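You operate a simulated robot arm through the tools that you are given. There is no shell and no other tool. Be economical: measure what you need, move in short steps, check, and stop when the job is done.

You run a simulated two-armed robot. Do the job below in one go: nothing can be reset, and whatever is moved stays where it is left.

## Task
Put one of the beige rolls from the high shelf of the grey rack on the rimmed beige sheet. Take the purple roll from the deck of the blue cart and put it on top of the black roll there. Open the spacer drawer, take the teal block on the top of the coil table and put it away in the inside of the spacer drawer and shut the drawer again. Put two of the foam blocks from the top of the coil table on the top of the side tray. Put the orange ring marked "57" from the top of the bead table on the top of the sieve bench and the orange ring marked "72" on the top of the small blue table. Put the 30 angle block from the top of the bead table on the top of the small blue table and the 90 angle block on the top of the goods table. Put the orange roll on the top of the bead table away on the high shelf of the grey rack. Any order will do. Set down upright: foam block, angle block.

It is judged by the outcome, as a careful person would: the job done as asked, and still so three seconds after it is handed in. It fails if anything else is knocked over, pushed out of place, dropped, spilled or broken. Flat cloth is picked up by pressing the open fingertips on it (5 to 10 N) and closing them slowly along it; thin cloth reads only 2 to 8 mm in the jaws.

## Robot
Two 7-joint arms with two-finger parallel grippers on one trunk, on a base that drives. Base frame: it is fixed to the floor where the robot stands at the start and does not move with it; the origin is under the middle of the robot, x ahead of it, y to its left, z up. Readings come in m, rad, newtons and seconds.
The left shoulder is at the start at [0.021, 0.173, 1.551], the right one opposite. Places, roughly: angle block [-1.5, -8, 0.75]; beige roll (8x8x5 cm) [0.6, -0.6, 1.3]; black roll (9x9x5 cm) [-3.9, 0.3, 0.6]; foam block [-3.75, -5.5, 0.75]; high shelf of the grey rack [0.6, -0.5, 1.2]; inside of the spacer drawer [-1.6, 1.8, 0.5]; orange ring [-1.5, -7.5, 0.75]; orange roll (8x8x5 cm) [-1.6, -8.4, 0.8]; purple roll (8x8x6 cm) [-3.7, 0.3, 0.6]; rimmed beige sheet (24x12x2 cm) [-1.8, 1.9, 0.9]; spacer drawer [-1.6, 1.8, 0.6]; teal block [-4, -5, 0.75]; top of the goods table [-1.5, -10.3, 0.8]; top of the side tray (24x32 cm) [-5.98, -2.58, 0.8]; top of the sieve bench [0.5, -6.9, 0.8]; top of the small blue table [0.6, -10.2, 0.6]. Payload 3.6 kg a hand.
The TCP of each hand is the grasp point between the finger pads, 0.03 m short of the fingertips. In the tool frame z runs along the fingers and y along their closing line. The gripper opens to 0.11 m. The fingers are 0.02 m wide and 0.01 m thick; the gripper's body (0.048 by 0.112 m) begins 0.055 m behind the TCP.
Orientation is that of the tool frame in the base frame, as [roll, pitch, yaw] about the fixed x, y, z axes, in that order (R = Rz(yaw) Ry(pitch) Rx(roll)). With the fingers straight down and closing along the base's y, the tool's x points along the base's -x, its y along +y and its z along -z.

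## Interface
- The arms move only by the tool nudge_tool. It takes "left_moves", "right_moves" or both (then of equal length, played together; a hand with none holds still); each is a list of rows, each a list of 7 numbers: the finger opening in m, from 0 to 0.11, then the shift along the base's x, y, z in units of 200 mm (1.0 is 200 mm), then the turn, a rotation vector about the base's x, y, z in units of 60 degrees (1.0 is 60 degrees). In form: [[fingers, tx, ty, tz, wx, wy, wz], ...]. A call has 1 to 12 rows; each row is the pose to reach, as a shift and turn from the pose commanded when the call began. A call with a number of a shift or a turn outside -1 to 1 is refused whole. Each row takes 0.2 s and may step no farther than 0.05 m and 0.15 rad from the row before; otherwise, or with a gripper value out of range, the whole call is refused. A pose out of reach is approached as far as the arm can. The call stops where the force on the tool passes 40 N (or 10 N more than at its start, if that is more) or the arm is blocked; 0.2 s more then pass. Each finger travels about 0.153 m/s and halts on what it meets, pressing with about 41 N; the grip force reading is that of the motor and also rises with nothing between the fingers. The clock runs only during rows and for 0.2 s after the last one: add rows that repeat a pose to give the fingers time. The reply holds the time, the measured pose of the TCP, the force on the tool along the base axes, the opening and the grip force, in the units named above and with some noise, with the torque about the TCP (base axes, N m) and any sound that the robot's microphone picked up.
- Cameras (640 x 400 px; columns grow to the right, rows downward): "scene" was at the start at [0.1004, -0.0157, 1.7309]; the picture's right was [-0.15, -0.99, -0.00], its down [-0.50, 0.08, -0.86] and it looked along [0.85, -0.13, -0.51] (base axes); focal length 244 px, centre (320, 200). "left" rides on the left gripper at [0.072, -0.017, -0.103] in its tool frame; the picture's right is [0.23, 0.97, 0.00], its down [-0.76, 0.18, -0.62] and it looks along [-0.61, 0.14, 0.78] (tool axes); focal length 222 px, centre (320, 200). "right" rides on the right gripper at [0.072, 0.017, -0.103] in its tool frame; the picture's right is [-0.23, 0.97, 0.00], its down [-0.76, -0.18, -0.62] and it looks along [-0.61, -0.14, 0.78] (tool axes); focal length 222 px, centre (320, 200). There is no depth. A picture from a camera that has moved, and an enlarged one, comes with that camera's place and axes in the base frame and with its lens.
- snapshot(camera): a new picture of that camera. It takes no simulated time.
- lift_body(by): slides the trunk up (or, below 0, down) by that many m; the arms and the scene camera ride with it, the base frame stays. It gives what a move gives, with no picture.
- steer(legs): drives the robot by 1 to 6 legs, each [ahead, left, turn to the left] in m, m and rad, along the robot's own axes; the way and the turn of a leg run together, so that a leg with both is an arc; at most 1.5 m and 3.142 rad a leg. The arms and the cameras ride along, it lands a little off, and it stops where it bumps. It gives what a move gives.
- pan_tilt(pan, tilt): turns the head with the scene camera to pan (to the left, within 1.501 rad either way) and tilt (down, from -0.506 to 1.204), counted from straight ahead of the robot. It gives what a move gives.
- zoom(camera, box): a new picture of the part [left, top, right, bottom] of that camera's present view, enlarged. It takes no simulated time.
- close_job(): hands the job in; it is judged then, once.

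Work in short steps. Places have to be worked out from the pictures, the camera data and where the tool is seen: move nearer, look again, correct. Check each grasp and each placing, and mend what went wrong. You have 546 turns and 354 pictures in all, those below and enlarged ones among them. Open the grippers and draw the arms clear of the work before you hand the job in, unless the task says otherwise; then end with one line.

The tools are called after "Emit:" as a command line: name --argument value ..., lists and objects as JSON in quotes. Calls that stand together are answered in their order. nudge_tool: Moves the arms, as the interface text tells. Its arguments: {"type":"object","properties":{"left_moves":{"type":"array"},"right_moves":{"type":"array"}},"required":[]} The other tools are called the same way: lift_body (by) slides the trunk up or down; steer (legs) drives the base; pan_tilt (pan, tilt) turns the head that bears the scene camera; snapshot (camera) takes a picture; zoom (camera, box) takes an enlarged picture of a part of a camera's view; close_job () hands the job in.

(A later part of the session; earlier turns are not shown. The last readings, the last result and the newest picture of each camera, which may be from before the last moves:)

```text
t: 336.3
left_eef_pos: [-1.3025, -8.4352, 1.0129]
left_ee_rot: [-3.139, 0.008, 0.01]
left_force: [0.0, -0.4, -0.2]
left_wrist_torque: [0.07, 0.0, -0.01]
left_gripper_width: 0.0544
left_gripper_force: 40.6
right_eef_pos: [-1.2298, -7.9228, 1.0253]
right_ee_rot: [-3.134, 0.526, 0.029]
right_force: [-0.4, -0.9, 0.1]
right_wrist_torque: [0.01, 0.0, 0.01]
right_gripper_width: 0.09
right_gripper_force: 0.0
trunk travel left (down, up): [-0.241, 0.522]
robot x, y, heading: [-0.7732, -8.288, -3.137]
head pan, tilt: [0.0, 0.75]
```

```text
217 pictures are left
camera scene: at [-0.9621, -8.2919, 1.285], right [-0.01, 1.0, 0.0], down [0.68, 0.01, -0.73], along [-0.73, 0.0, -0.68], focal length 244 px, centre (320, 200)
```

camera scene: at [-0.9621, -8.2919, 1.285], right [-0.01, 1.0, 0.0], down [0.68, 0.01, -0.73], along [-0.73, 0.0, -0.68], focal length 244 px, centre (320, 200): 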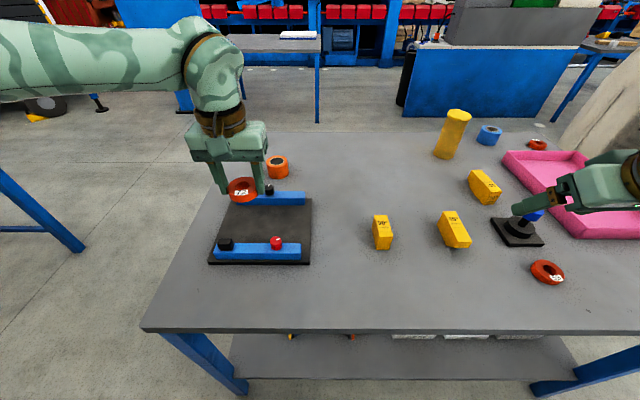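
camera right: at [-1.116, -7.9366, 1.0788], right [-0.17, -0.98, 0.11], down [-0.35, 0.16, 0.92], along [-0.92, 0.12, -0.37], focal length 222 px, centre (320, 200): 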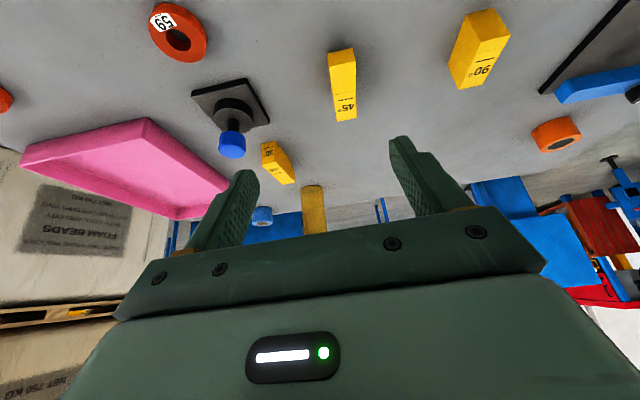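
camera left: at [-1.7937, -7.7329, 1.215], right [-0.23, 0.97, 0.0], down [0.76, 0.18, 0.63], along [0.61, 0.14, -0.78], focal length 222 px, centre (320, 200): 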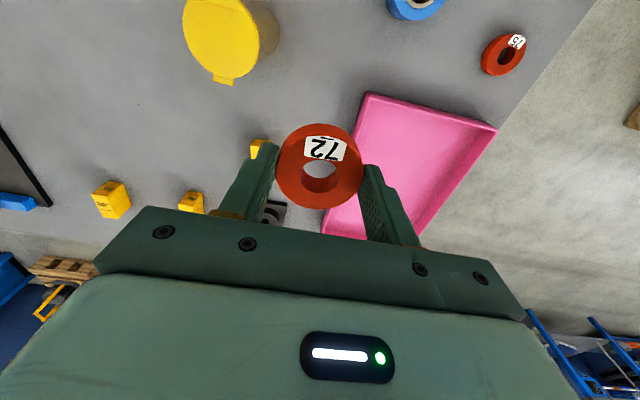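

The 90° block is confirmed at [-1.353, -8.135]. I move the right hand toward it at height.

Emit:
nudge_tool --right_moves '[[0.09, -0.05, -0.2, -0.05, 0, 0, 0], [0.09, -0.1, -0.4, -0.1, 0, 0, 0], [0.09, -0.2, -0.6, -0.15, 0, 0, 0], [0.09, -0.35, -0.75, -0.2, 0, 0, 0], [0.09, -0.48, -0.9, -0.25, 0, 0, 0], [0.09, -0.58, -1.0, -0.3, 0, 0, 0]]'

Emit:
snapshot --camera "right"

```text
t: 337.7
left_eef_pos: [-1.3044, -8.4347, 1.0125]
left_ee_rot: [-3.14, 0.007, 0.011]
left_force: [0.5, -0.1, -1.7]
left_wrist_torque: [0.06, 0.01, 0.04]
left_gripper_width: 0.0544
left_gripper_force: 41.0
right_eef_pos: [-1.3441, -8.1192, 0.9642]
right_ee_rot: [-3.133, 0.525, 0.027]
right_force: [-1.2, 0.4, 0.5]
right_wrist_torque: [0.01, -0.01, 0.03]
right_gripper_width: 0.09
right_gripper_force: 0.1
trunk travel left (down, up): [-0.241, 0.522]
robot x, y, heading: [-0.7707, -8.2868, -3.132]
head pan, tilt: [0.0, 0.75]
```

```text
216 pictures are left
camera right: at [-1.2305, -8.1345, 1.0178], right [-0.17, -0.98, 0.11], down [-0.35, 0.16, 0.92], along [-0.92, 0.12, -0.37], focal length 222 px, centre (320, 200)
```

right: 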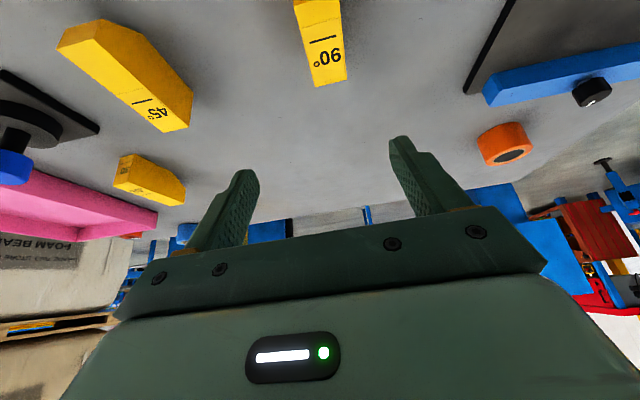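

Emit:
nudge_tool --right_moves '[[0.09, -0.03, -0.05, -0.1, 0, 0, 0], [0.09, -0.06, -0.075, -0.25, 0, 0, 0], [0.09, -0.06, -0.075, -0.45, 0, 0, 0], [0.09, -0.06, -0.075, -0.6, 0, 0, 0], [0.09, -0.06, -0.075, -0.68, 0, 0, 0]]'

Emit:
snapshot --camera "right"

```text
t: 338.9
left_eef_pos: [-1.3026, -8.4333, 1.0129]
left_ee_rot: [-3.141, 0.008, 0.011]
left_force: [0.1, 0.0, -0.2]
left_wrist_torque: [-0.02, 0.0, 0.0]
left_gripper_width: 0.0544
left_gripper_force: 40.9
right_eef_pos: [-1.3447, -8.116, 0.8407]
right_ee_rot: [-3.136, 0.527, 0.027]
right_force: [-0.5, -0.3, 1.1]
right_wrist_torque: [0.03, 0.0, -0.02]
right_gripper_width: 0.0903
right_gripper_force: 0.0
right hand out of reach, approached as far as the arm can: row 3, 4, 5
trunk travel left (down, up): [-0.241, 0.522]
robot x, y, heading: [-0.7735, -8.286, -3.137]
head pan, tilt: [0.0, 0.75]
```

```text
215 pictures are left
camera right: at [-1.2308, -8.1311, 0.8942], right [-0.17, -0.98, 0.11], down [-0.35, 0.16, 0.92], along [-0.92, 0.12, -0.37], focal length 222 px, centre (320, 200)
```

right: 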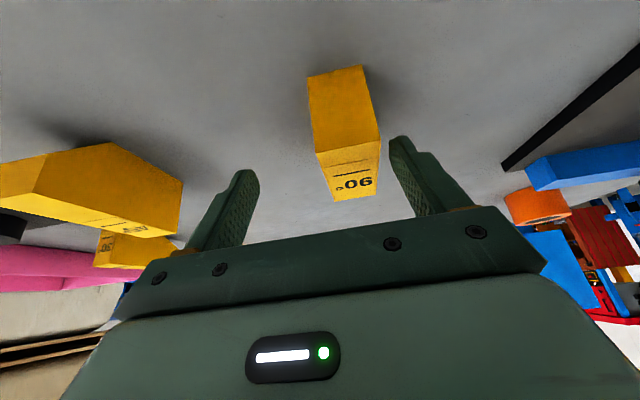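

Small base/trunk corrections: 1.6 cm left, 1 cm ahead, 1.8 cm down.

Emit:
steer --legs '[[0.012, 0.016, 0]]'

Emit:
lift_body --by -0.018

Emit:
snapshot --camera "right"

```text
t: 339.7
left_eef_pos: [-1.3165, -8.4503, 1.0124]
left_ee_rot: [-3.138, 0.009, 0.011]
left_force: [-0.4, -0.3, -0.7]
left_wrist_torque: [0.0, -0.03, -0.01]
left_gripper_width: 0.0547
left_gripper_force: 41.0
right_eef_pos: [-1.3567, -8.1343, 0.8418]
right_ee_rot: [-3.134, 0.525, 0.028]
right_force: [-1.0, 0.3, 0.0]
right_wrist_torque: [0.03, -0.03, -0.01]
right_gripper_width: 0.0901
right_gripper_force: 0.1
trunk travel left (down, up): [-0.241, 0.522]
robot x, y, heading: [-0.7849, -8.3062, -3.134]
head pan, tilt: [0.0, 0.75]
```

```text
t: 340.4
left_eef_pos: [-1.3147, -8.4499, 0.9962]
left_ee_rot: [-3.139, 0.009, 0.011]
left_force: [-0.4, 0.0, -0.7]
left_wrist_torque: [0.02, 0.03, 0.01]
left_gripper_width: 0.0545
left_gripper_force: 40.7
right_eef_pos: [-1.3555, -8.1325, 0.8235]
right_ee_rot: [-3.136, 0.527, 0.03]
right_force: [1.6, 0.3, 0.5]
right_wrist_torque: [0.0, 0.03, 0.0]
right_gripper_width: 0.0899
right_gripper_force: 0.0
trunk travel left (down, up): [-0.223, 0.54]
robot x, y, heading: [-0.7871, -8.3019, -3.138]
head pan, tilt: [0.0, 0.75]
```

```text
214 pictures are left
camera right: at [-1.2419, -8.1472, 0.8771], right [-0.17, -0.98, 0.11], down [-0.35, 0.16, 0.92], along [-0.92, 0.12, -0.37], focal length 222 px, centre (320, 200)
```

right: 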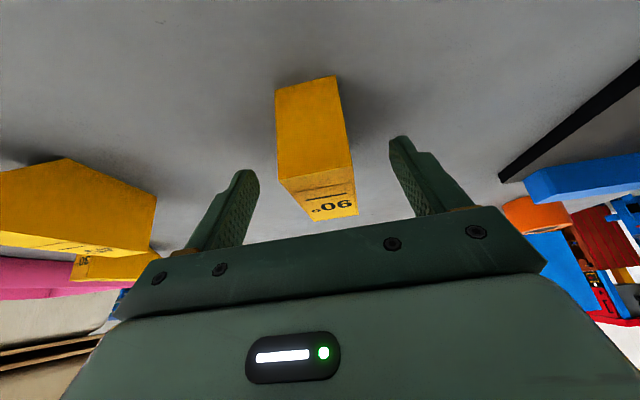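

The 90° block is centred. Close and lift with the trunk.

Emit:
nudge_tool --right_moves '[[0.06, 0, 0, 0, 0, 0, 0], [0.03, 0, 0, 0, 0, 0, 0], [0.02, 0, 0, 0, 0, 0, 0], [0.02, 0, 0, 0, 0, 0, 0]]'

Emit:
lift_body --by 0.1

Emit:
snapshot --camera "right"

```text
t: 341.4
left_eef_pos: [-1.3153, -8.4499, 0.9947]
left_ee_rot: [-3.139, 0.01, 0.01]
left_force: [0.5, -0.5, -0.2]
left_wrist_torque: [0.0, -0.02, 0.0]
left_gripper_width: 0.0545
left_gripper_force: 41.3
right_eef_pos: [-1.3563, -8.133, 0.8231]
right_ee_rot: [-3.135, 0.526, 0.028]
right_force: [0.1, 0.1, 1.8]
right_wrist_torque: [-0.05, -0.02, -0.02]
right_gripper_width: 0.0312
right_gripper_force: 41.4
trunk travel left (down, up): [-0.223, 0.54]
robot x, y, heading: [-0.7856, -8.3011, -3.137]
head pan, tilt: [0.0, 0.75]
```

```text
t: 342.7
left_eef_pos: [-1.3159, -8.4512, 1.0953]
left_ee_rot: [-3.14, 0.007, 0.01]
left_force: [0.7, 0.0, -0.2]
left_wrist_torque: [0.04, 0.0, 0.02]
left_gripper_width: 0.0547
left_gripper_force: 41.1
right_eef_pos: [-1.3503, -8.1321, 0.962]
right_ee_rot: [-3.135, 0.603, 0.027]
right_force: [-0.5, -0.4, -0.5]
right_wrist_torque: [0.03, 0.01, -0.01]
right_gripper_width: 0.0316
right_gripper_force: 40.6
trunk travel left (down, up): [-0.323, 0.44]
robot x, y, heading: [-0.7884, -8.3045, -3.133]
head pan, tilt: [0.0, 0.75]
```

```text
213 pictures are left
camera right: at [-1.2325, -8.1466, 1.0059], right [-0.16, -0.98, 0.12], down [-0.28, 0.17, 0.95], along [-0.95, 0.12, -0.3], focal length 222 px, centre (320, 200)
```

right: 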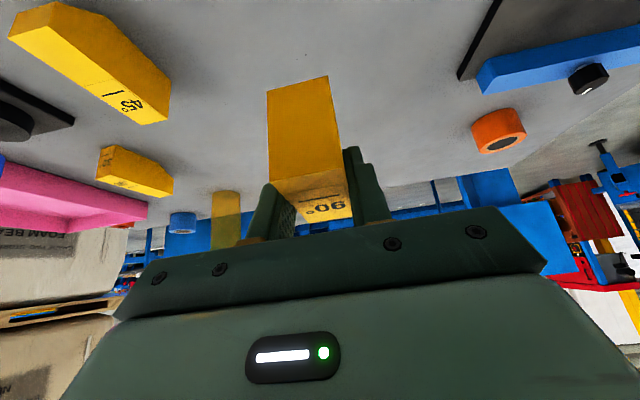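

The 90° block is held. I'll raise the trunk, back off, turn south and look for the goods table and small blue table.

Emit:
lift_body --by 0.25

Emit:
steer --legs '[[-0.3, 0, 0], [0, 0, 1.565]]'

Emit:
pan_tilt --pan 0 --tilt 0.5

Emit:
snapshot --camera "scene"

```text
t: 345.3
left_eef_pos: [-1.3148, -8.4502, 1.3456]
left_ee_rot: [-3.14, 0.006, 0.008]
left_force: [0.1, -0.3, 0.2]
left_wrist_torque: [-0.01, -0.05, 0.03]
left_gripper_width: 0.0546
left_gripper_force: 41.0
right_eef_pos: [-1.3337, -8.1306, 1.2721]
right_ee_rot: [-3.132, 0.714, 0.032]
right_force: [0.8, 0.4, -0.7]
right_wrist_torque: [0.02, -0.01, 0.02]
right_gripper_width: 0.0316
right_gripper_force: 40.6
trunk travel left (down, up): [-0.573, 0.19]
robot x, y, heading: [-0.7834, -8.3007, -3.135]
head pan, tilt: [0.0, 0.75]
```

```text
t: 351.3
left_eef_pos: [-0.3017, -8.8249, 1.3443]
left_ee_rot: [-3.139, 0.008, 1.627]
left_force: [-0.2, 0.4, -1.1]
left_wrist_torque: [0.05, 0.01, 0.01]
left_gripper_width: 0.0546
left_gripper_force: 40.5
right_eef_pos: [-0.618, -8.8585, 1.2714]
right_ee_rot: [-3.133, 0.715, 1.647]
right_force: [0.5, -0.3, -0.3]
right_wrist_torque: [0.03, -0.02, 0.0]
right_gripper_width: 0.0315
right_gripper_force: 40.1
trunk travel left (down, up): [-0.573, 0.19]
robot x, y, heading: [-0.4719, -8.3054, -1.516]
head pan, tilt: [0.0, 0.75]
```

```text
t: 352.1
left_eef_pos: [-0.2994, -8.8259, 1.3447]
left_ee_rot: [-3.14, 0.008, 1.627]
left_force: [0.1, -0.2, -1.7]
left_wrist_torque: [0.01, 0.01, 0.0]
left_gripper_width: 0.0547
left_gripper_force: 41.1
right_eef_pos: [-0.6179, -8.8581, 1.2725]
right_ee_rot: [-3.133, 0.714, 1.646]
right_force: [-0.7, -0.3, -0.5]
right_wrist_torque: [0.0, 0.0, 0.02]
right_gripper_width: 0.0313
right_gripper_force: 41.5
trunk travel left (down, up): [-0.573, 0.19]
robot x, y, heading: [-0.4732, -8.2995, -1.513]
head pan, tilt: [0.0, 0.499]
```

```text
212 pictures are left
camera scene: at [-0.4659, -8.4108, 1.6429], right [-1.0, -0.05, 0.0], down [-0.03, 0.48, -0.88], along [0.05, -0.88, -0.48], focal length 244 px, centre (320, 200)
```

scene: 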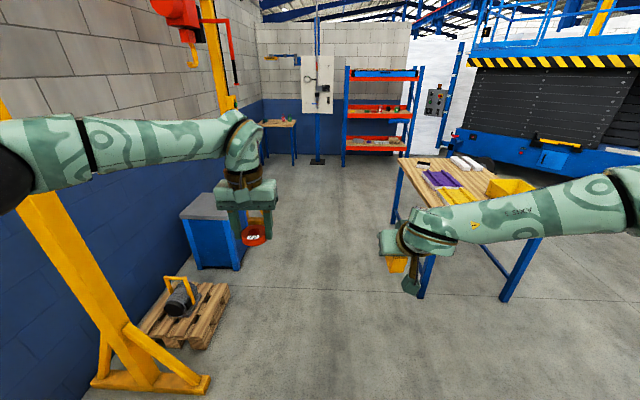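

The small blue table is at about [0.62, -10.18] (z≈0.6), and the goods table's NE corner near [-1.06, -9.68]. I'll drive south between them and face the goods table (west).

Emit:
steer --legs '[[1.3, 0, -0.058], [0, 0, -1.571]]'

Emit:
pan_tilt --pan 0 --tilt 0.65

Emit:
snapshot --camera "scene"

```text
t: 362.4
left_eef_pos: [-0.9572, -9.7343, 1.346]
left_ee_rot: [-3.141, 0.008, 0.014]
left_force: [0.0, 0.6, -1.1]
left_wrist_torque: [0.03, -0.03, -0.05]
left_gripper_width: 0.0548
left_gripper_force: 41.4
right_eef_pos: [-0.9774, -9.4154, 1.2723]
right_ee_rot: [-3.133, 0.716, 0.035]
right_force: [0.4, -0.2, -1.5]
right_wrist_torque: [0.0, 0.01, 0.0]
right_gripper_width: 0.0313
right_gripper_force: 40.5
trunk travel left (down, up): [-0.573, 0.19]
robot x, y, heading: [-0.427, -9.5816, -3.13]
head pan, tilt: [0.0, 0.499]
```

```text
t: 363.1
left_eef_pos: [-0.9587, -9.7325, 1.3461]
left_ee_rot: [-3.139, 0.008, 0.014]
left_force: [0.0, 0.6, -0.2]
left_wrist_torque: [0.03, 0.0, -0.01]
left_gripper_width: 0.0545
left_gripper_force: 40.7
right_eef_pos: [-0.9768, -9.4144, 1.2725]
right_ee_rot: [-3.134, 0.717, 0.035]
right_force: [0.2, -0.2, -2.0]
right_wrist_torque: [-0.02, 0.0, 0.03]
right_gripper_width: 0.0315
right_gripper_force: 41.3
trunk travel left (down, up): [-0.573, 0.19]
robot x, y, heading: [-0.426, -9.588, -3.133]
head pan, tilt: [0.0, 0.649]
```

```text
211 pictures are left
camera scene: at [-0.5312, -9.5883, 1.6297], right [-0.01, 1.0, 0.0], down [0.6, 0.01, -0.8], along [-0.8, -0.01, -0.6], focal length 244 px, centre (320, 200)
```

scene: 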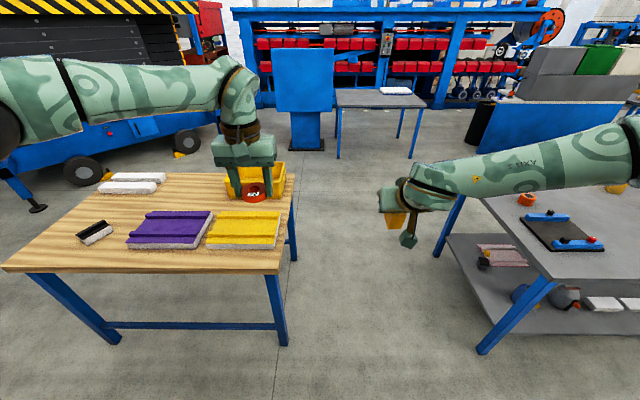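

The goods table spans x -1.92…-1.16, y -9.74…-10.9. A clear strip lies near the front at about [-1.24, -10.47]. I'll position the base for the right hand, restore its pitch and lower the trunk.

Emit:
steer --legs '[[0, 1.03, 0], [0.25, 0, -0.01]]'

Emit:
nudge_tool --right_moves '[[0.02, 0, 0, 0, 0.003, -0.09, 0], [0.02, 0, 0, 0, 0.006, -0.181, 0]]'

Emit:
lift_body --by -0.28

Emit:
snapshot --camera "scene"

Emit:
snapshot --camera "right"

```text
t: 369.9
left_eef_pos: [-1.2079, -10.7506, 1.3455]
left_ee_rot: [-3.141, 0.007, -0.021]
left_force: [-0.2, 0.0, -0.4]
left_wrist_torque: [0.01, -0.04, -0.01]
left_gripper_width: 0.0545
left_gripper_force: 41.0
right_eef_pos: [-1.2161, -10.4318, 1.2713]
right_ee_rot: [-3.134, 0.715, 0.001]
right_force: [0.3, 0.7, -0.8]
right_wrist_torque: [0.01, 0.01, 0.01]
right_gripper_width: 0.0314
right_gripper_force: 41.3
trunk travel left (down, up): [-0.573, 0.19]
robot x, y, heading: [-0.6691, -10.6206, 3.117]
head pan, tilt: [0.0, 0.649]
```

```text
t: 370.4
left_eef_pos: [-1.2081, -10.7498, 1.345]
left_ee_rot: [-3.139, 0.009, -0.019]
left_force: [-0.7, -0.2, -0.7]
left_wrist_torque: [0.03, -0.02, 0.02]
left_gripper_width: 0.0545
left_gripper_force: 40.6
right_eef_pos: [-1.2114, -10.4252, 1.274]
right_ee_rot: [-3.131, 0.526, 0.003]
right_force: [-0.2, -0.3, -1.5]
right_wrist_torque: [0.01, -0.04, -0.01]
right_gripper_width: 0.0311
right_gripper_force: 41.4
right hand out of reach, approached as far as the arm can: row 2
trunk travel left (down, up): [-0.573, 0.19]
robot x, y, heading: [-0.6693, -10.6192, 3.117]
head pan, tilt: [0.0, 0.649]
```

```text
t: 373.3
left_eef_pos: [-1.2066, -10.7483, 1.0657]
left_ee_rot: [-3.142, 0.008, -0.02]
left_force: [0.1, 0.3, -1.2]
left_wrist_torque: [0.02, -0.01, -0.01]
left_gripper_width: 0.0547
left_gripper_force: 40.5
right_eef_pos: [-1.2114, -10.4251, 0.9958]
right_ee_rot: [-3.126, 0.525, 0.003]
right_force: [-0.4, 0.8, -2.3]
right_wrist_torque: [-0.01, 0.0, -0.01]
right_gripper_width: 0.0314
right_gripper_force: 41.1
trunk travel left (down, up): [-0.293, 0.47]
robot x, y, heading: [-0.6747, -10.62, 3.117]
head pan, tilt: [0.0, 0.649]
```

```text
210 pictures are left
camera scene: at [-0.8415, -10.6188, 1.3471], right [0.02, 1.0, 0.0], down [0.6, -0.01, -0.8], along [-0.8, 0.02, -0.6], focal length 244 px, centre (320, 200)
```

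scene: 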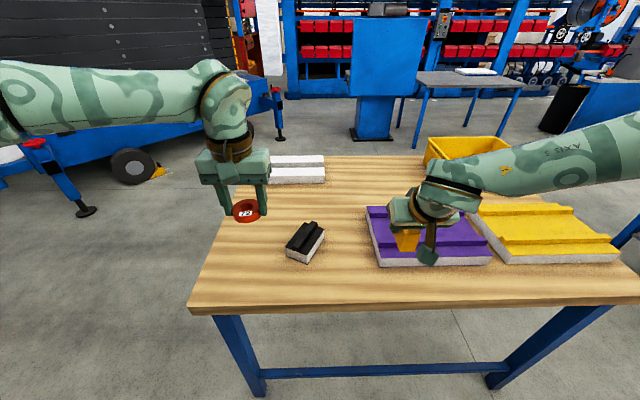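

```text
209 pictures are left
camera right: at [-1.0972, -10.4439, 1.049], right [-0.2, -0.97, 0.1], down [-0.35, 0.17, 0.92], along [-0.92, 0.15, -0.37], focal length 222 px, centre (320, 200)
```

right: 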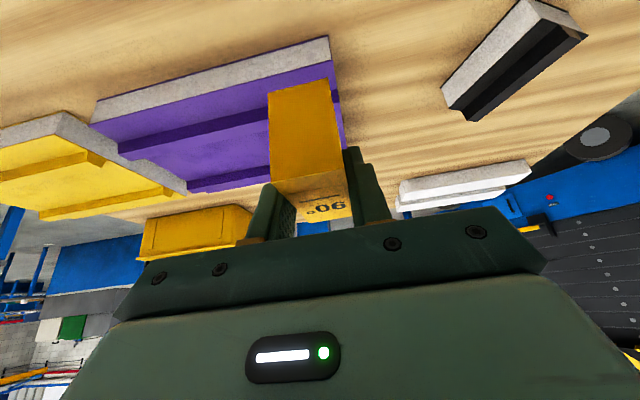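

I'll place it in the open spot at about [-1.23, -10.535], left of the purple item: strafe 11 cm left, then go down with the trunk.

Emit:
steer --legs '[[0.02, 0.11, 0.02]]'

Emit:
lift_body --by -0.12

Emit:
snapshot --camera "right"

Emit:
snapshot --camera "scene"

```text
t: 374.5
left_eef_pos: [-1.2273, -10.8732, 1.0657]
left_ee_rot: [-3.139, 0.007, -0.004]
left_force: [-1.1, 0.2, -0.6]
left_wrist_torque: [0.05, -0.02, 0.03]
left_gripper_width: 0.0547
left_gripper_force: 41.3
right_eef_pos: [-1.2363, -10.5495, 0.9953]
right_ee_rot: [-3.123, 0.525, 0.021]
right_force: [-0.8, -0.5, -0.8]
right_wrist_torque: [0.03, -0.02, -0.01]
right_gripper_width: 0.0313
right_gripper_force: 40.9
trunk travel left (down, up): [-0.293, 0.47]
robot x, y, heading: [-0.6927, -10.7332, 3.133]
head pan, tilt: [0.0, 0.649]
```

```text
t: 376.0
left_eef_pos: [-1.2276, -10.8719, 0.9451]
left_ee_rot: [-3.14, 0.01, -0.006]
left_force: [0.5, 0.6, -0.9]
left_wrist_torque: [-0.04, 0.0, 0.0]
left_gripper_width: 0.0548
left_gripper_force: 40.8
right_eef_pos: [-1.2355, -10.5475, 0.8759]
right_ee_rot: [-3.125, 0.528, 0.019]
right_force: [-0.5, 0.0, -0.9]
right_wrist_torque: [0.0, 0.0, 0.01]
right_gripper_width: 0.0314
right_gripper_force: 41.4
trunk travel left (down, up): [-0.173, 0.59]
robot x, y, heading: [-0.6969, -10.7371, 3.132]
head pan, tilt: [0.0, 0.649]
```

```text
208 pictures are left
camera right: at [-1.1218, -10.5643, 0.9291], right [-0.19, -0.98, 0.1], down [-0.35, 0.16, 0.92], along [-0.92, 0.14, -0.37], focal length 222 px, centre (320, 200)
```

right: 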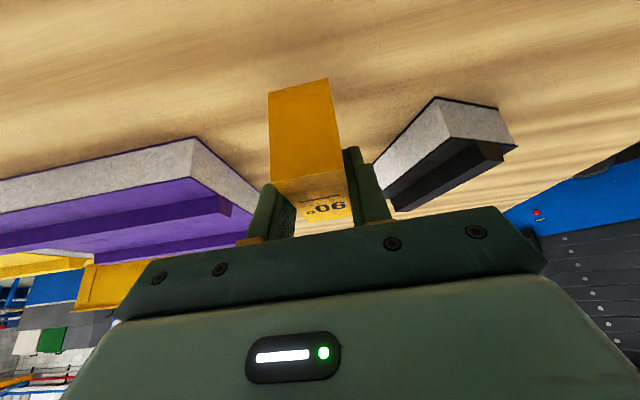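

```text
207 pictures are left
camera scene: at [-0.9236, -10.7346, 1.2228], right [0.01, 1.0, 0.0], down [0.6, -0.01, -0.8], along [-0.8, 0.01, -0.6], focal length 244 px, centre (320, 200)
```

scene: 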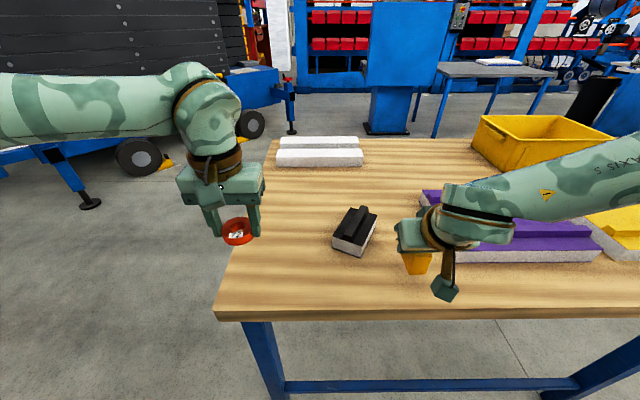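

Clear on both sides. I continue down in small trunk steps.

Emit:
lift_body --by -0.02

Emit:
lift_body --by -0.01

Emit:
snapshot --camera "right"

```text
t: 376.7
left_eef_pos: [-1.2278, -10.8715, 0.9253]
left_ee_rot: [-3.14, 0.011, -0.004]
left_force: [0.0, 0.2, -1.0]
left_wrist_torque: [-0.03, 0.0, -0.01]
left_gripper_width: 0.0545
left_gripper_force: 41.0
right_eef_pos: [-1.2348, -10.5481, 0.8559]
right_ee_rot: [-3.126, 0.525, 0.019]
right_force: [0.5, -0.1, -0.9]
right_wrist_torque: [0.0, 0.01, 0.0]
right_gripper_width: 0.0313
right_gripper_force: 41.2
trunk travel left (down, up): [-0.153, 0.61]
robot x, y, heading: [-0.6969, -10.7362, 3.134]
head pan, tilt: [0.0, 0.649]
```

```text
t: 377.2
left_eef_pos: [-1.2278, -10.8723, 0.9161]
left_ee_rot: [-3.14, 0.009, -0.005]
left_force: [0.0, 0.3, 0.1]
left_wrist_torque: [0.0, 0.02, 0.03]
left_gripper_width: 0.0544
left_gripper_force: 41.5
right_eef_pos: [-1.2356, -10.5471, 0.8458]
right_ee_rot: [-3.125, 0.526, 0.019]
right_force: [0.3, -0.6, -1.1]
right_wrist_torque: [0.03, 0.04, 0.01]
right_gripper_width: 0.0316
right_gripper_force: 40.8
trunk travel left (down, up): [-0.143, 0.62]
robot x, y, heading: [-0.6949, -10.734, 3.133]
head pan, tilt: [0.0, 0.649]
```

```text
206 pictures are left
camera right: at [-1.122, -10.5641, 0.8985], right [-0.18, -0.98, 0.1], down [-0.35, 0.16, 0.92], along [-0.92, 0.14, -0.37], focal length 222 px, centre (320, 200)
```

right: 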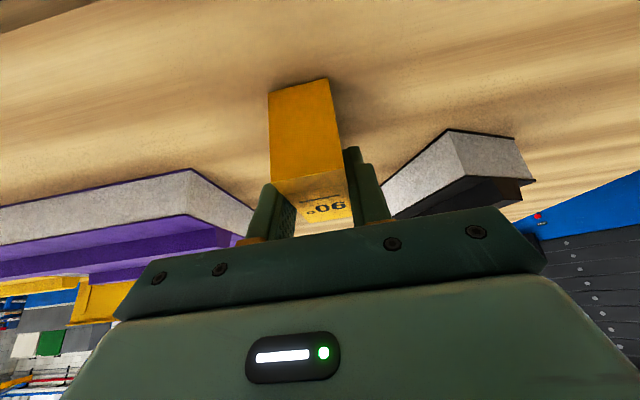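

Emit:
lift_body --by -0.008

Emit:
lift_body --by -0.006

```text
t: 377.8
left_eef_pos: [-1.2261, -10.8724, 0.9091]
left_ee_rot: [-3.138, 0.012, -0.006]
left_force: [-0.9, 0.3, 0.1]
left_wrist_torque: [0.0, 0.02, -0.01]
left_gripper_width: 0.0546
left_gripper_force: 41.7
right_eef_pos: [-1.2369, -10.5472, 0.8411]
right_ee_rot: [-3.128, 0.532, 0.02]
right_force: [-3.6, 2.5, 25.0]
right_wrist_torque: [-0.33, 0.38, -0.11]
right_gripper_width: 0.0316
right_gripper_force: 40.7
trunk travel left (down, up): [-0.135, 0.628]
robot x, y, heading: [-0.6944, -10.7378, 3.136]
head pan, tilt: [0.0, 0.649]
```

```text
t: 378.4
left_eef_pos: [-1.2265, -10.8729, 0.9013]
left_ee_rot: [-3.14, 0.009, -0.007]
left_force: [0.0, -0.2, -0.6]
left_wrist_torque: [-0.01, 0.01, 0.03]
left_gripper_width: 0.0544
left_gripper_force: 41.0
right_eef_pos: [-1.2348, -10.5491, 0.8308]
right_ee_rot: [-3.127, 0.526, 0.02]
right_force: [-0.8, 2.6, 21.3]
right_wrist_torque: [-0.29, 0.15, -0.01]
right_gripper_width: 0.0313
right_gripper_force: 41.2
trunk travel left (down, up): [-0.129, 0.634]
robot x, y, heading: [-0.6949, -10.7342, 3.131]
head pan, tilt: [0.0, 0.649]
```

Contact, with a slight slide of the fingers down the block. I ease up 3 mm, open and withdraw.

Emit:
lift_body --by 0.004

Emit:
nudge_tool --right_moves '[[0.045, 0, 0, 0, 0, 0, 0], [0.06, 0, 0, 0, 0, 0, 0], [0.06, 0, 0, 0, 0, 0, 0], [0.06, 0.1, 0, 0.17, 0, 0, 0], [0.06, 0.2, 0, 0.36, 0, 0, 0], [0.06, 0.3, 0, 0.55, 0, 0, 0], [0.06, 0.35, 0, 0.75, 0, 0, 0]]'

Emit:
snapshot --camera "right"

Emit:
snapshot --camera "scene"

```text
t: 378.9
left_eef_pos: [-1.228, -10.8712, 0.9046]
left_ee_rot: [-3.139, 0.007, -0.005]
left_force: [0.0, -0.4, -0.5]
left_wrist_torque: [0.0, -0.02, -0.04]
left_gripper_width: 0.0543
left_gripper_force: 41.5
right_eef_pos: [-1.2351, -10.5481, 0.8332]
right_ee_rot: [-3.126, 0.522, 0.021]
right_force: [0.1, 0.0, -1.9]
right_wrist_torque: [0.0, 0.04, -0.03]
right_gripper_width: 0.0316
right_gripper_force: 41.2
trunk travel left (down, up): [-0.133, 0.63]
robot x, y, heading: [-0.6951, -10.7356, 3.135]
head pan, tilt: [0.0, 0.649]
```

```text
t: 380.5
left_eef_pos: [-1.2265, -10.8726, 0.9058]
left_ee_rot: [-3.14, 0.01, -0.005]
left_force: [0.7, -0.3, 0.4]
left_wrist_torque: [0.03, -0.02, 0.01]
left_gripper_width: 0.0545
left_gripper_force: 40.8
right_eef_pos: [-1.1628, -10.5468, 0.9864]
right_ee_rot: [-3.126, 0.526, 0.021]
right_force: [0.2, 0.2, -0.7]
right_wrist_torque: [0.0, 0.01, 0.01]
right_gripper_width: 0.0602
right_gripper_force: 0.0
trunk travel left (down, up): [-0.133, 0.63]
robot x, y, heading: [-0.6983, -10.7338, 3.131]
head pan, tilt: [0.0, 0.649]
```

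```text
205 pictures are left
camera right: at [-1.049, -10.5633, 1.0391], right [-0.18, -0.98, 0.1], down [-0.35, 0.16, 0.92], along [-0.92, 0.13, -0.37], focal length 222 px, centre (320, 200)
```

right: 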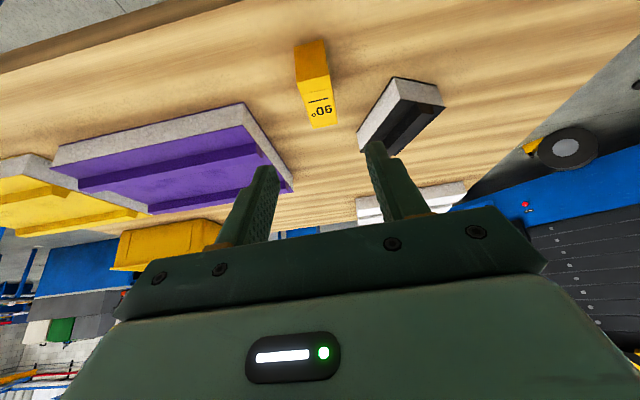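

```text
204 pictures are left
camera scene: at [-0.9469, -10.7344, 1.1804], right [0.01, 1.0, 0.0], down [0.6, -0.01, -0.8], along [-0.8, 0.01, -0.6], focal length 244 px, centre (320, 200)
```

scene: 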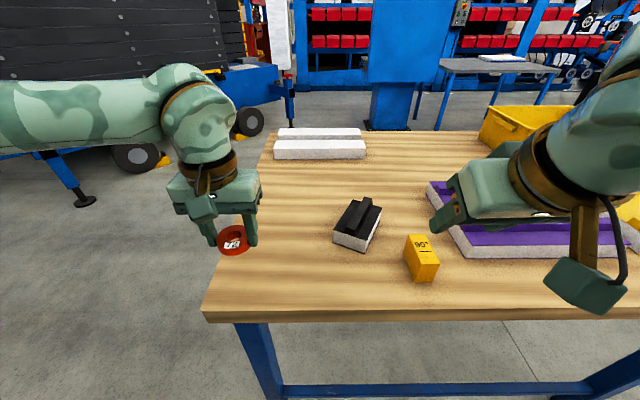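

The 90° block stands upright on the goods table. Now ring 72: raise, back off, turn to face east toward the small blue table.

Emit:
lift_body --by 0.35

Emit:
steer --legs '[[-0.25, -0.3, 0], [0, 0, -1.571], [0, 0, -1.571]]'

Emit:
pan_tilt --pan 0 --tilt 0.75

Emit:
snapshot --camera "scene"

```text
t: 383.9
left_eef_pos: [-1.2278, -10.8716, 1.2551]
left_ee_rot: [-3.14, 0.008, -0.006]
left_force: [-0.2, -0.2, 0.0]
left_wrist_torque: [0.03, 0.01, -0.04]
left_gripper_width: 0.0546
left_gripper_force: 40.9
right_eef_pos: [-1.1655, -10.5479, 1.3355]
right_ee_rot: [-3.124, 0.525, 0.019]
right_force: [-0.8, -0.1, 0.2]
right_wrist_torque: [0.01, 0.04, 0.01]
right_gripper_width: 0.0598
right_gripper_force: 0.1
trunk travel left (down, up): [-0.483, 0.28]
robot x, y, heading: [-0.6946, -10.7344, 3.138]
head pan, tilt: [0.0, 0.649]
```

```text
t: 394.0
left_eef_pos: [0.089, -10.2951, 1.2556]
left_ee_rot: [-3.14, 0.009, 3.14]
left_force: [0.3, -0.2, -0.7]
left_wrist_torque: [0.02, 0.03, 0.03]
left_gripper_width: 0.0545
left_gripper_force: 41.6
right_eef_pos: [0.0291, -10.6191, 1.3359]
right_ee_rot: [-3.126, 0.525, -3.119]
right_force: [0.0, -0.6, 0.2]
right_wrist_torque: [-0.01, -0.03, -0.02]
right_gripper_width: 0.0601
right_gripper_force: 0.0
trunk travel left (down, up): [-0.483, 0.28]
robot x, y, heading: [-0.4374, -10.4371, -0.003]
head pan, tilt: [0.0, 0.649]
```

```text
t: 394.7
left_eef_pos: [0.0901, -10.2953, 1.2564]
left_ee_rot: [-3.14, 0.009, 3.14]
left_force: [-0.5, 0.0, -0.9]
left_wrist_torque: [-0.01, 0.0, -0.02]
left_gripper_width: 0.0544
left_gripper_force: 40.9
right_eef_pos: [0.0282, -10.6196, 1.3354]
right_ee_rot: [-3.125, 0.524, -3.118]
right_force: [-1.0, -0.4, -0.3]
right_wrist_torque: [0.0, -0.02, 0.01]
right_gripper_width: 0.0599
right_gripper_force: 0.0
trunk travel left (down, up): [-0.483, 0.28]
robot x, y, heading: [-0.4426, -10.4377, -0.006]
head pan, tilt: [0.0, 0.75]
```

```text
203 pictures are left
camera scene: at [-0.3346, -10.4373, 1.5306], right [0.0, -1.0, 0.0], down [-0.68, 0.0, -0.73], along [0.73, 0.0, -0.68], focal length 244 px, centre (320, 200)
```

scene: 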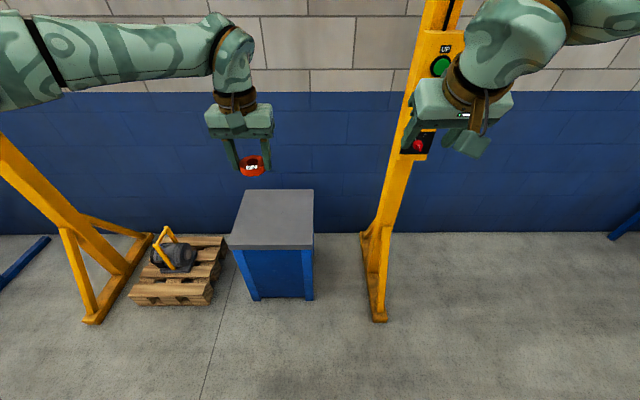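

The table top is x 0.35–0.75, y -10.40…-10.0, flanked by the crane post on the right. I'll approach diagonally from the northwest (heading -45°) so the right elbow stays clear of the post.

Emit:
steer --legs '[[0, 0.56, 0], [0, 0, -0.78], [0.2, 0.2, 0]]'

Emit:
snapshot --camera "scene"

```text
t: 401.5
left_eef_pos: [0.3175, -10.1512, 1.2548]
left_ee_rot: [-3.14, 0.008, 2.355]
left_force: [1.8, 0.3, -0.2]
left_wrist_torque: [0.0, 0.01, -0.01]
left_gripper_width: 0.0545
left_gripper_force: 40.6
right_eef_pos: [0.0453, -10.3376, 1.3349]
right_ee_rot: [-3.125, 0.525, 2.383]
right_force: [0.4, 0.0, 0.2]
right_wrist_torque: [0.01, 0.05, 0.01]
right_gripper_width: 0.06
right_gripper_force: 0.1
trunk travel left (down, up): [-0.483, 0.28]
robot x, y, heading: [-0.16, -9.8783, -0.79]
head pan, tilt: [0.0, 0.75]
```

```text
202 pictures are left
camera scene: at [-0.0821, -9.9534, 1.5306], right [-0.71, -0.71, 0.0], down [-0.48, 0.48, -0.73], along [0.52, -0.52, -0.68], focal length 244 px, centre (320, 200)
```

scene: 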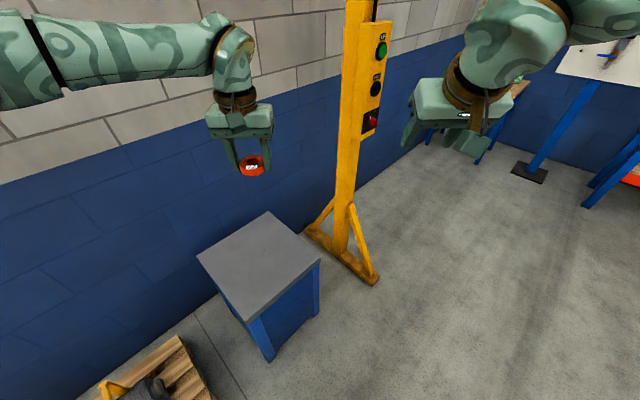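

The table centre is at [0.54, -10.19]. I'll edge closer so the ring is about 9 cm inside the table's west edge, then lower the trunk.

Emit:
steer --legs '[[0.115, 0.065, 0]]'

Emit:
lift_body --by -0.4

Emit:
snapshot --camera "scene"

Emit:
snapshot --camera "left"

```text
t: 402.8
left_eef_pos: [0.4455, -10.1863, 1.2554]
left_ee_rot: [-3.14, 0.01, 2.358]
left_force: [-0.1, 0.2, -0.4]
left_wrist_torque: [-0.02, 0.0, 0.0]
left_gripper_width: 0.0545
left_gripper_force: 40.7
right_eef_pos: [0.1754, -10.3746, 1.336]
right_ee_rot: [-3.125, 0.523, 2.385]
right_force: [0.0, -0.3, 0.5]
right_wrist_torque: [-0.03, 0.0, 0.01]
right_gripper_width: 0.0598
right_gripper_force: 0.1
trunk travel left (down, up): [-0.483, 0.28]
robot x, y, heading: [-0.0304, -9.9101, -0.784]
head pan, tilt: [0.0, 0.75]
```

```text
t: 406.6
left_eef_pos: [0.4468, -10.1873, 0.8559]
left_ee_rot: [-3.14, 0.01, 2.358]
left_force: [-0.3, -1.2, 1.1]
left_wrist_torque: [-0.02, 0.0, -0.02]
left_gripper_width: 0.0546
left_gripper_force: 41.3
right_eef_pos: [0.1746, -10.3734, 0.9364]
right_ee_rot: [-3.127, 0.525, 2.384]
right_force: [0.2, 0.2, -0.1]
right_wrist_torque: [0.01, -0.02, 0.0]
right_gripper_width: 0.0598
right_gripper_force: 0.1
trunk travel left (down, up): [-0.083, 0.68]
robot x, y, heading: [-0.0327, -9.9093, -0.785]
head pan, tilt: [0.0, 0.75]
```

```text
201 pictures are left
camera scene: at [0.1668, -10.1111, 1.1181], right [-0.71, -0.71, 0.0], down [-0.48, 0.48, -0.73], along [0.52, -0.52, -0.68], focal length 244 px, centre (320, 200)
```

scene: 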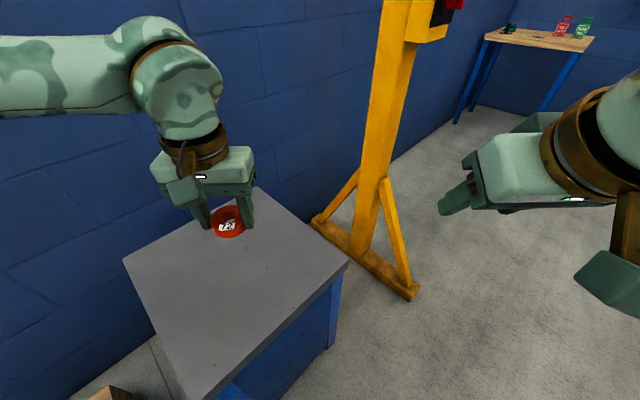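

```text
200 pictures are left
camera left: at [0.3821, -10.1479, 0.9586], right [0.53, 0.85, 0.0], down [0.66, -0.41, 0.63], along [0.53, -0.33, -0.78], focal length 222 px, centre (320, 200)
```

left: 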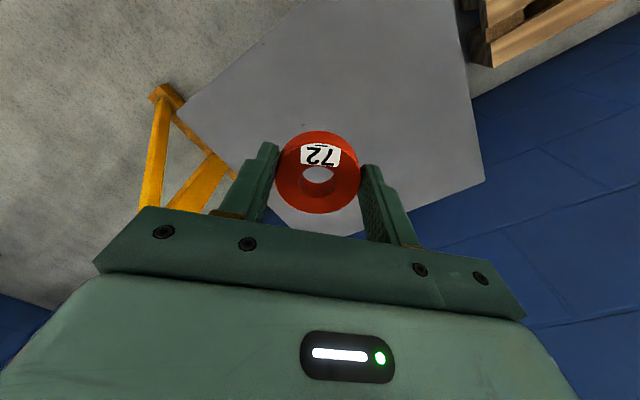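

The ring is above the table surface, as intended. I lower it with the arm.

Emit:
nudge_tool --left_moves '[[0.03, 0, 0, -0.22, 0, 0, 0], [0.03, 0, 0, -0.44, 0, 0, 0], [0.03, 0, 0, -0.66, 0, 0, 0], [0.03, 0, 0, -0.85, 0, 0, 0], [0.03, 0, 0, -0.95, 0, 0, 0]]'

Emit:
snapshot --camera "left"

Emit:
snapshot --camera "scene"

```text
t: 407.8
left_eef_pos: [0.446, -10.187, 0.6651]
left_ee_rot: [-3.14, 0.009, 2.358]
left_force: [1.0, 0.4, 0.1]
left_wrist_torque: [-0.03, -0.01, 0.03]
left_gripper_width: 0.0545
left_gripper_force: 40.3
right_eef_pos: [0.1757, -10.3754, 0.935]
right_ee_rot: [-3.126, 0.525, 2.384]
right_force: [-0.6, 0.2, -0.2]
right_wrist_torque: [0.02, -0.01, 0.02]
right_gripper_width: 0.0598
right_gripper_force: 0.0
trunk travel left (down, up): [-0.083, 0.68]
robot x, y, heading: [-0.0333, -9.9102, -0.784]
head pan, tilt: [0.0, 0.75]
```

```text
199 pictures are left
camera left: at [0.3817, -10.1488, 0.7684], right [0.53, 0.85, 0.0], down [0.66, -0.41, 0.63], along [0.53, -0.33, -0.78], focal length 222 px, centre (320, 200)
```

left: 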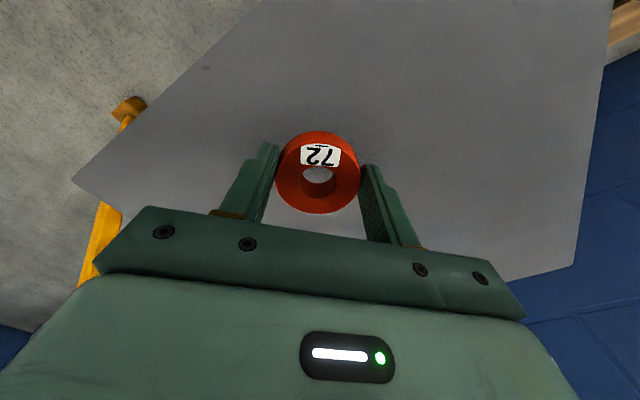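

```text
198 pictures are left
camera scene: at [0.1672, -10.1114, 1.1179], right [-0.71, -0.71, 0.0], down [-0.48, 0.48, -0.73], along [0.52, -0.52, -0.68], focal length 244 px, centre (320, 200)
```

scene: 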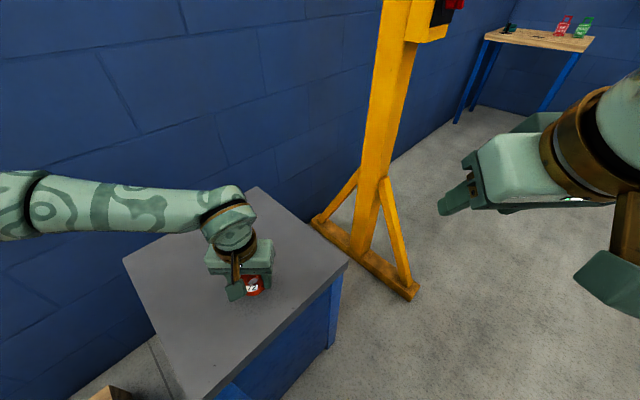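

Emit:
nudge_tool --left_moves '[[0.03, 0, 0, -0.04, 0, 0, 0], [0.03, 0, 0, -0.08, 0, 0, 0], [0.03, 0, 0, -0.11, 0, 0, 0], [0.03, 0, 0, -0.14, 0, 0, 0], [0.03, 0, 0, -0.16, 0, 0, 0]]'

```text
t: 409.0
left_eef_pos: [0.4441, -10.1863, 0.6332]
left_ee_rot: [-3.139, 0.012, 2.358]
left_force: [-1.1, 0.9, 6.9]
left_wrist_torque: [0.08, -0.18, 0.01]
left_gripper_width: 0.0543
left_gripper_force: 40.8
right_eef_pos: [0.1753, -10.3743, 0.9366]
right_ee_rot: [-3.127, 0.525, 2.385]
right_force: [-0.2, 0.1, -0.3]
right_wrist_torque: [-0.02, -0.04, 0.01]
right_gripper_width: 0.0599
right_gripper_force: 0.0
trunk travel left (down, up): [-0.083, 0.68]
robot x, y, heading: [-0.0307, -9.9124, -0.789]
head pan, tilt: [0.0, 0.75]
```

Contact (7 N). Open and lift away.

Emit:
nudge_tool --left_moves '[[0.06, 0, 0, 0, 0, 0, 0], [0.08, 0, 0, 0, 0, 0, 0], [0.08, 0, 0, 0, 0, 0, 0], [0.08, 0, 0, 0.2, 0, 0, 0], [0.08, 0, 0, 0.45, 0, 0, 0], [0.08, 0, 0, 0.7, 0, 0, 0], [0.08, 0, 0, 0.95, 0, 0, 0]]'

Emit:
snapshot --camera "left"

```text
t: 410.6
left_eef_pos: [0.447, -10.188, 0.8251]
left_ee_rot: [-3.14, 0.008, 2.358]
left_force: [-0.8, -0.2, 0.5]
left_wrist_torque: [0.02, -0.01, -0.02]
left_gripper_width: 0.0798
left_gripper_force: 0.0
right_eef_pos: [0.1746, -10.375, 0.9372]
right_ee_rot: [-3.125, 0.526, 2.382]
right_force: [-0.5, 0.5, -0.7]
right_wrist_torque: [-0.02, -0.02, -0.01]
right_gripper_width: 0.06
right_gripper_force: 0.1
trunk travel left (down, up): [-0.083, 0.68]
robot x, y, heading: [-0.0288, -9.9097, -0.784]
head pan, tilt: [0.0, 0.75]
```

```text
197 pictures are left
camera left: at [0.3839, -10.1482, 0.9289], right [0.53, 0.85, 0.0], down [0.66, -0.41, 0.63], along [0.53, -0.33, -0.78], focal length 222 px, centre (320, 200)
```

left: 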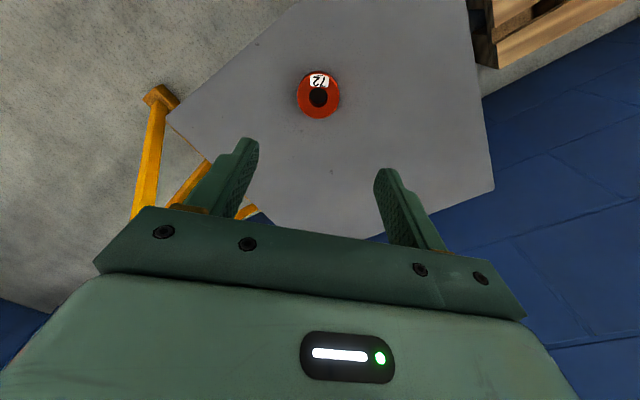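

Ring 72 lies on the small blue table. Next the 30° block from the west side with the left hand: raise the trunk and drive around the south end of the bead table.

Emit:
lift_body --by 0.5

Emit:
steer --legs '[[-0.283, -0.283, 0], [0, 0, 0.785], [0, 0.7, 0], [-1.1, 0, 0], [-1.1, 0, 0], [0, 1.2, 0]]'

Emit:
snapshot --camera "scene"

```text
refused: 0.5 is not a number from -0.4 to 0.4
```

```text
t: 434.8
left_eef_pos: [-2.0363, -7.8392, 0.8261]
left_ee_rot: [-3.139, 0.007, 3.107]
left_force: [-0.5, 0.0, -0.6]
left_wrist_torque: [0.01, 0.0, -0.03]
left_gripper_width: 0.0803
left_gripper_force: 0.0
right_eef_pos: [-2.1077, -8.1633, 0.9355]
right_ee_rot: [-3.126, 0.524, 3.135]
right_force: [-0.1, -0.6, -0.3]
right_wrist_torque: [0.01, 0.0, -0.01]
right_gripper_width: 0.0599
right_gripper_force: 0.1
trunk travel left (down, up): [-0.083, 0.68]
robot x, y, heading: [-2.5745, -7.9636, -0.037]
head pan, tilt: [0.0, 0.75]
```

```text
196 pictures are left
camera scene: at [-2.2955, -7.975, 1.1179], right [-0.04, -1.0, 0.0], down [-0.68, 0.03, -0.73], along [0.73, -0.03, -0.68], focal length 244 px, centre (320, 200)
```

scene: 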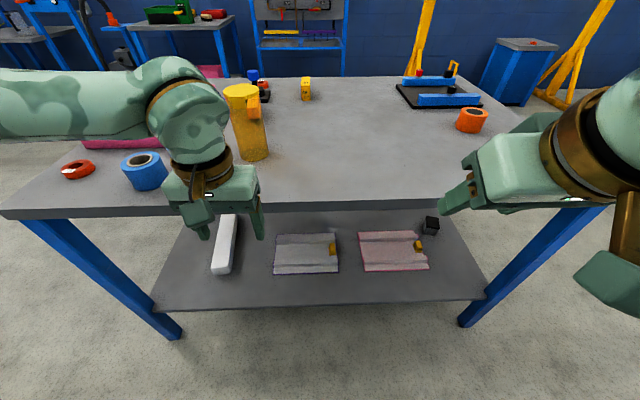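

The lift was refused for being over 0.4 m and the drive went with low arms, but nothing bumped; I'll check the tables when passing again. Now raise the trunk, move up to the table, and tilt the left hand 40° with a slight yaw for the 30° block.

Emit:
lift_body --by 0.32

Emit:
steer --legs '[[0, 0.06, 0.037], [0.31, 0, 0]]'

Emit:
nudge_tool --left_moves '[[0.09, 0, 0, 0, 0, -0.134, 0.02], [0.09, 0, 0, 0, -0.005, -0.268, 0.04], [0.09, 0, 0, 0, -0.01, -0.4, 0.06], [0.09, 0, 0, 0, -0.015, -0.534, 0.08], [0.09, 0, 0, 0, -0.02, -0.667, 0.1]]'

Emit:
snapshot --camera "scene"

Emit:
snapshot --camera "left"

```text
t: 437.9
left_eef_pos: [-2.0367, -7.84, 1.1445]
left_ee_rot: [-3.141, 0.006, 3.106]
left_force: [0.1, -0.1, -0.2]
left_wrist_torque: [0.02, -0.01, -0.02]
left_gripper_width: 0.0801
left_gripper_force: 0.0
right_eef_pos: [-2.1086, -8.1629, 1.256]
right_ee_rot: [-3.126, 0.525, 3.13]
right_force: [0.3, -0.2, -0.1]
right_wrist_torque: [-0.02, 0.02, 0.03]
right_gripper_width: 0.0599
right_gripper_force: 0.1
trunk travel left (down, up): [-0.403, 0.36]
robot x, y, heading: [-2.5718, -7.9611, -0.041]
head pan, tilt: [0.0, 0.75]
```

```text
t: 440.5
left_eef_pos: [-1.7343, -7.7646, 1.1462]
left_ee_rot: [-3.14, 0.008, 3.141]
left_force: [-0.9, -0.4, -0.2]
left_wrist_torque: [-0.03, 0.01, 0.02]
left_gripper_width: 0.0798
left_gripper_force: 0.1
right_eef_pos: [-1.7955, -8.0898, 1.2559]
right_ee_rot: [-3.128, 0.526, -3.119]
right_force: [0.0, 0.0, 0.3]
right_wrist_torque: [0.02, 0.0, 0.02]
right_gripper_width: 0.0601
right_gripper_force: 0.0
trunk travel left (down, up): [-0.403, 0.36]
robot x, y, heading: [-2.2696, -7.9081, -0.006]
head pan, tilt: [0.0, 0.75]
```

```text
t: 441.7
left_eef_pos: [-1.7352, -7.7642, 1.1454]
left_ee_rot: [-3.067, 0.707, -3.005]
left_force: [0.6, -0.7, 0.6]
left_wrist_torque: [0.0, 0.0, -0.04]
left_gripper_width: 0.0899
left_gripper_force: 0.1
right_eef_pos: [-1.7972, -8.09, 1.2559]
right_ee_rot: [-3.125, 0.527, -3.118]
right_force: [-0.2, 0.3, 0.4]
right_wrist_torque: [-0.01, 0.02, 0.03]
right_gripper_width: 0.06
right_gripper_force: 0.1
trunk travel left (down, up): [-0.403, 0.36]
robot x, y, heading: [-2.2704, -7.9063, -0.003]
head pan, tilt: [0.0, 0.75]
```

```text
195 pictures are left
camera scene: at [-2.1432, -7.9082, 1.45], right [0.0, -1.0, 0.0], down [-0.68, 0.0, -0.73], along [0.73, 0.0, -0.68], focal length 244 px, centre (320, 200)
```

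scene: 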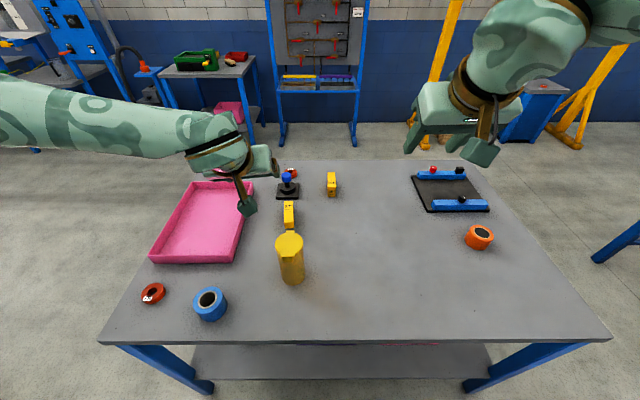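

```text
194 pictures are left
camera left: at [-1.8559, -7.7911, 1.1783], right [-0.26, 0.95, -0.2], down [0.15, 0.25, 0.96], along [0.95, 0.21, -0.21], focal length 222 px, centre (320, 200)
```

left: 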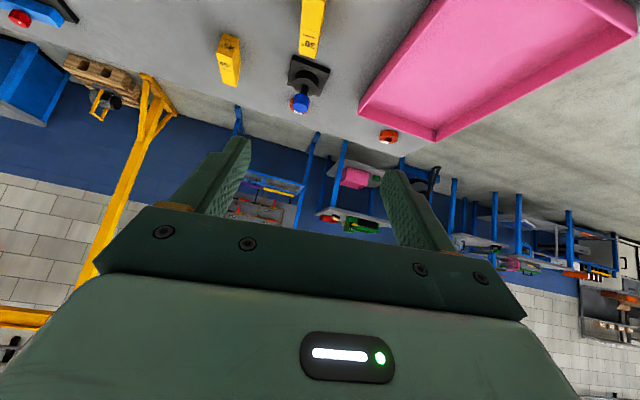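

The 30° block is seen at about [-1.545, -7.80]. I'll zoom for its yaw and the pump clearance.

Emit:
zoom --camera "scene" --box '[250, 165, 350, 295]'

```text
3.08 times, centred on (300, 230) of scene
camera zoom: at [-2.1432, -7.9082, 1.45], right [0.0, -1.0, 0.0], down [-0.68, 0.0, -0.73], along [0.73, 0.0, -0.68], focal length 749 px, centre (382, 108)
```

zoom: 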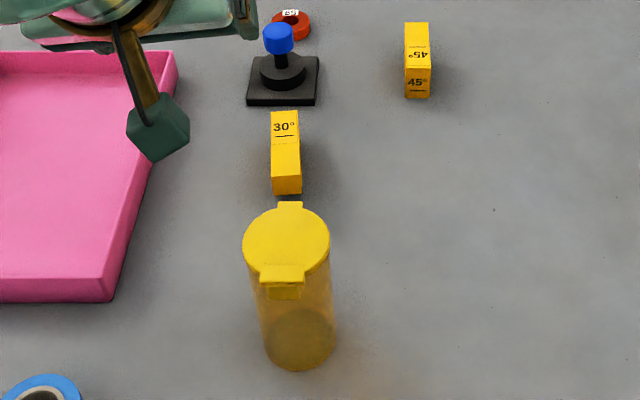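

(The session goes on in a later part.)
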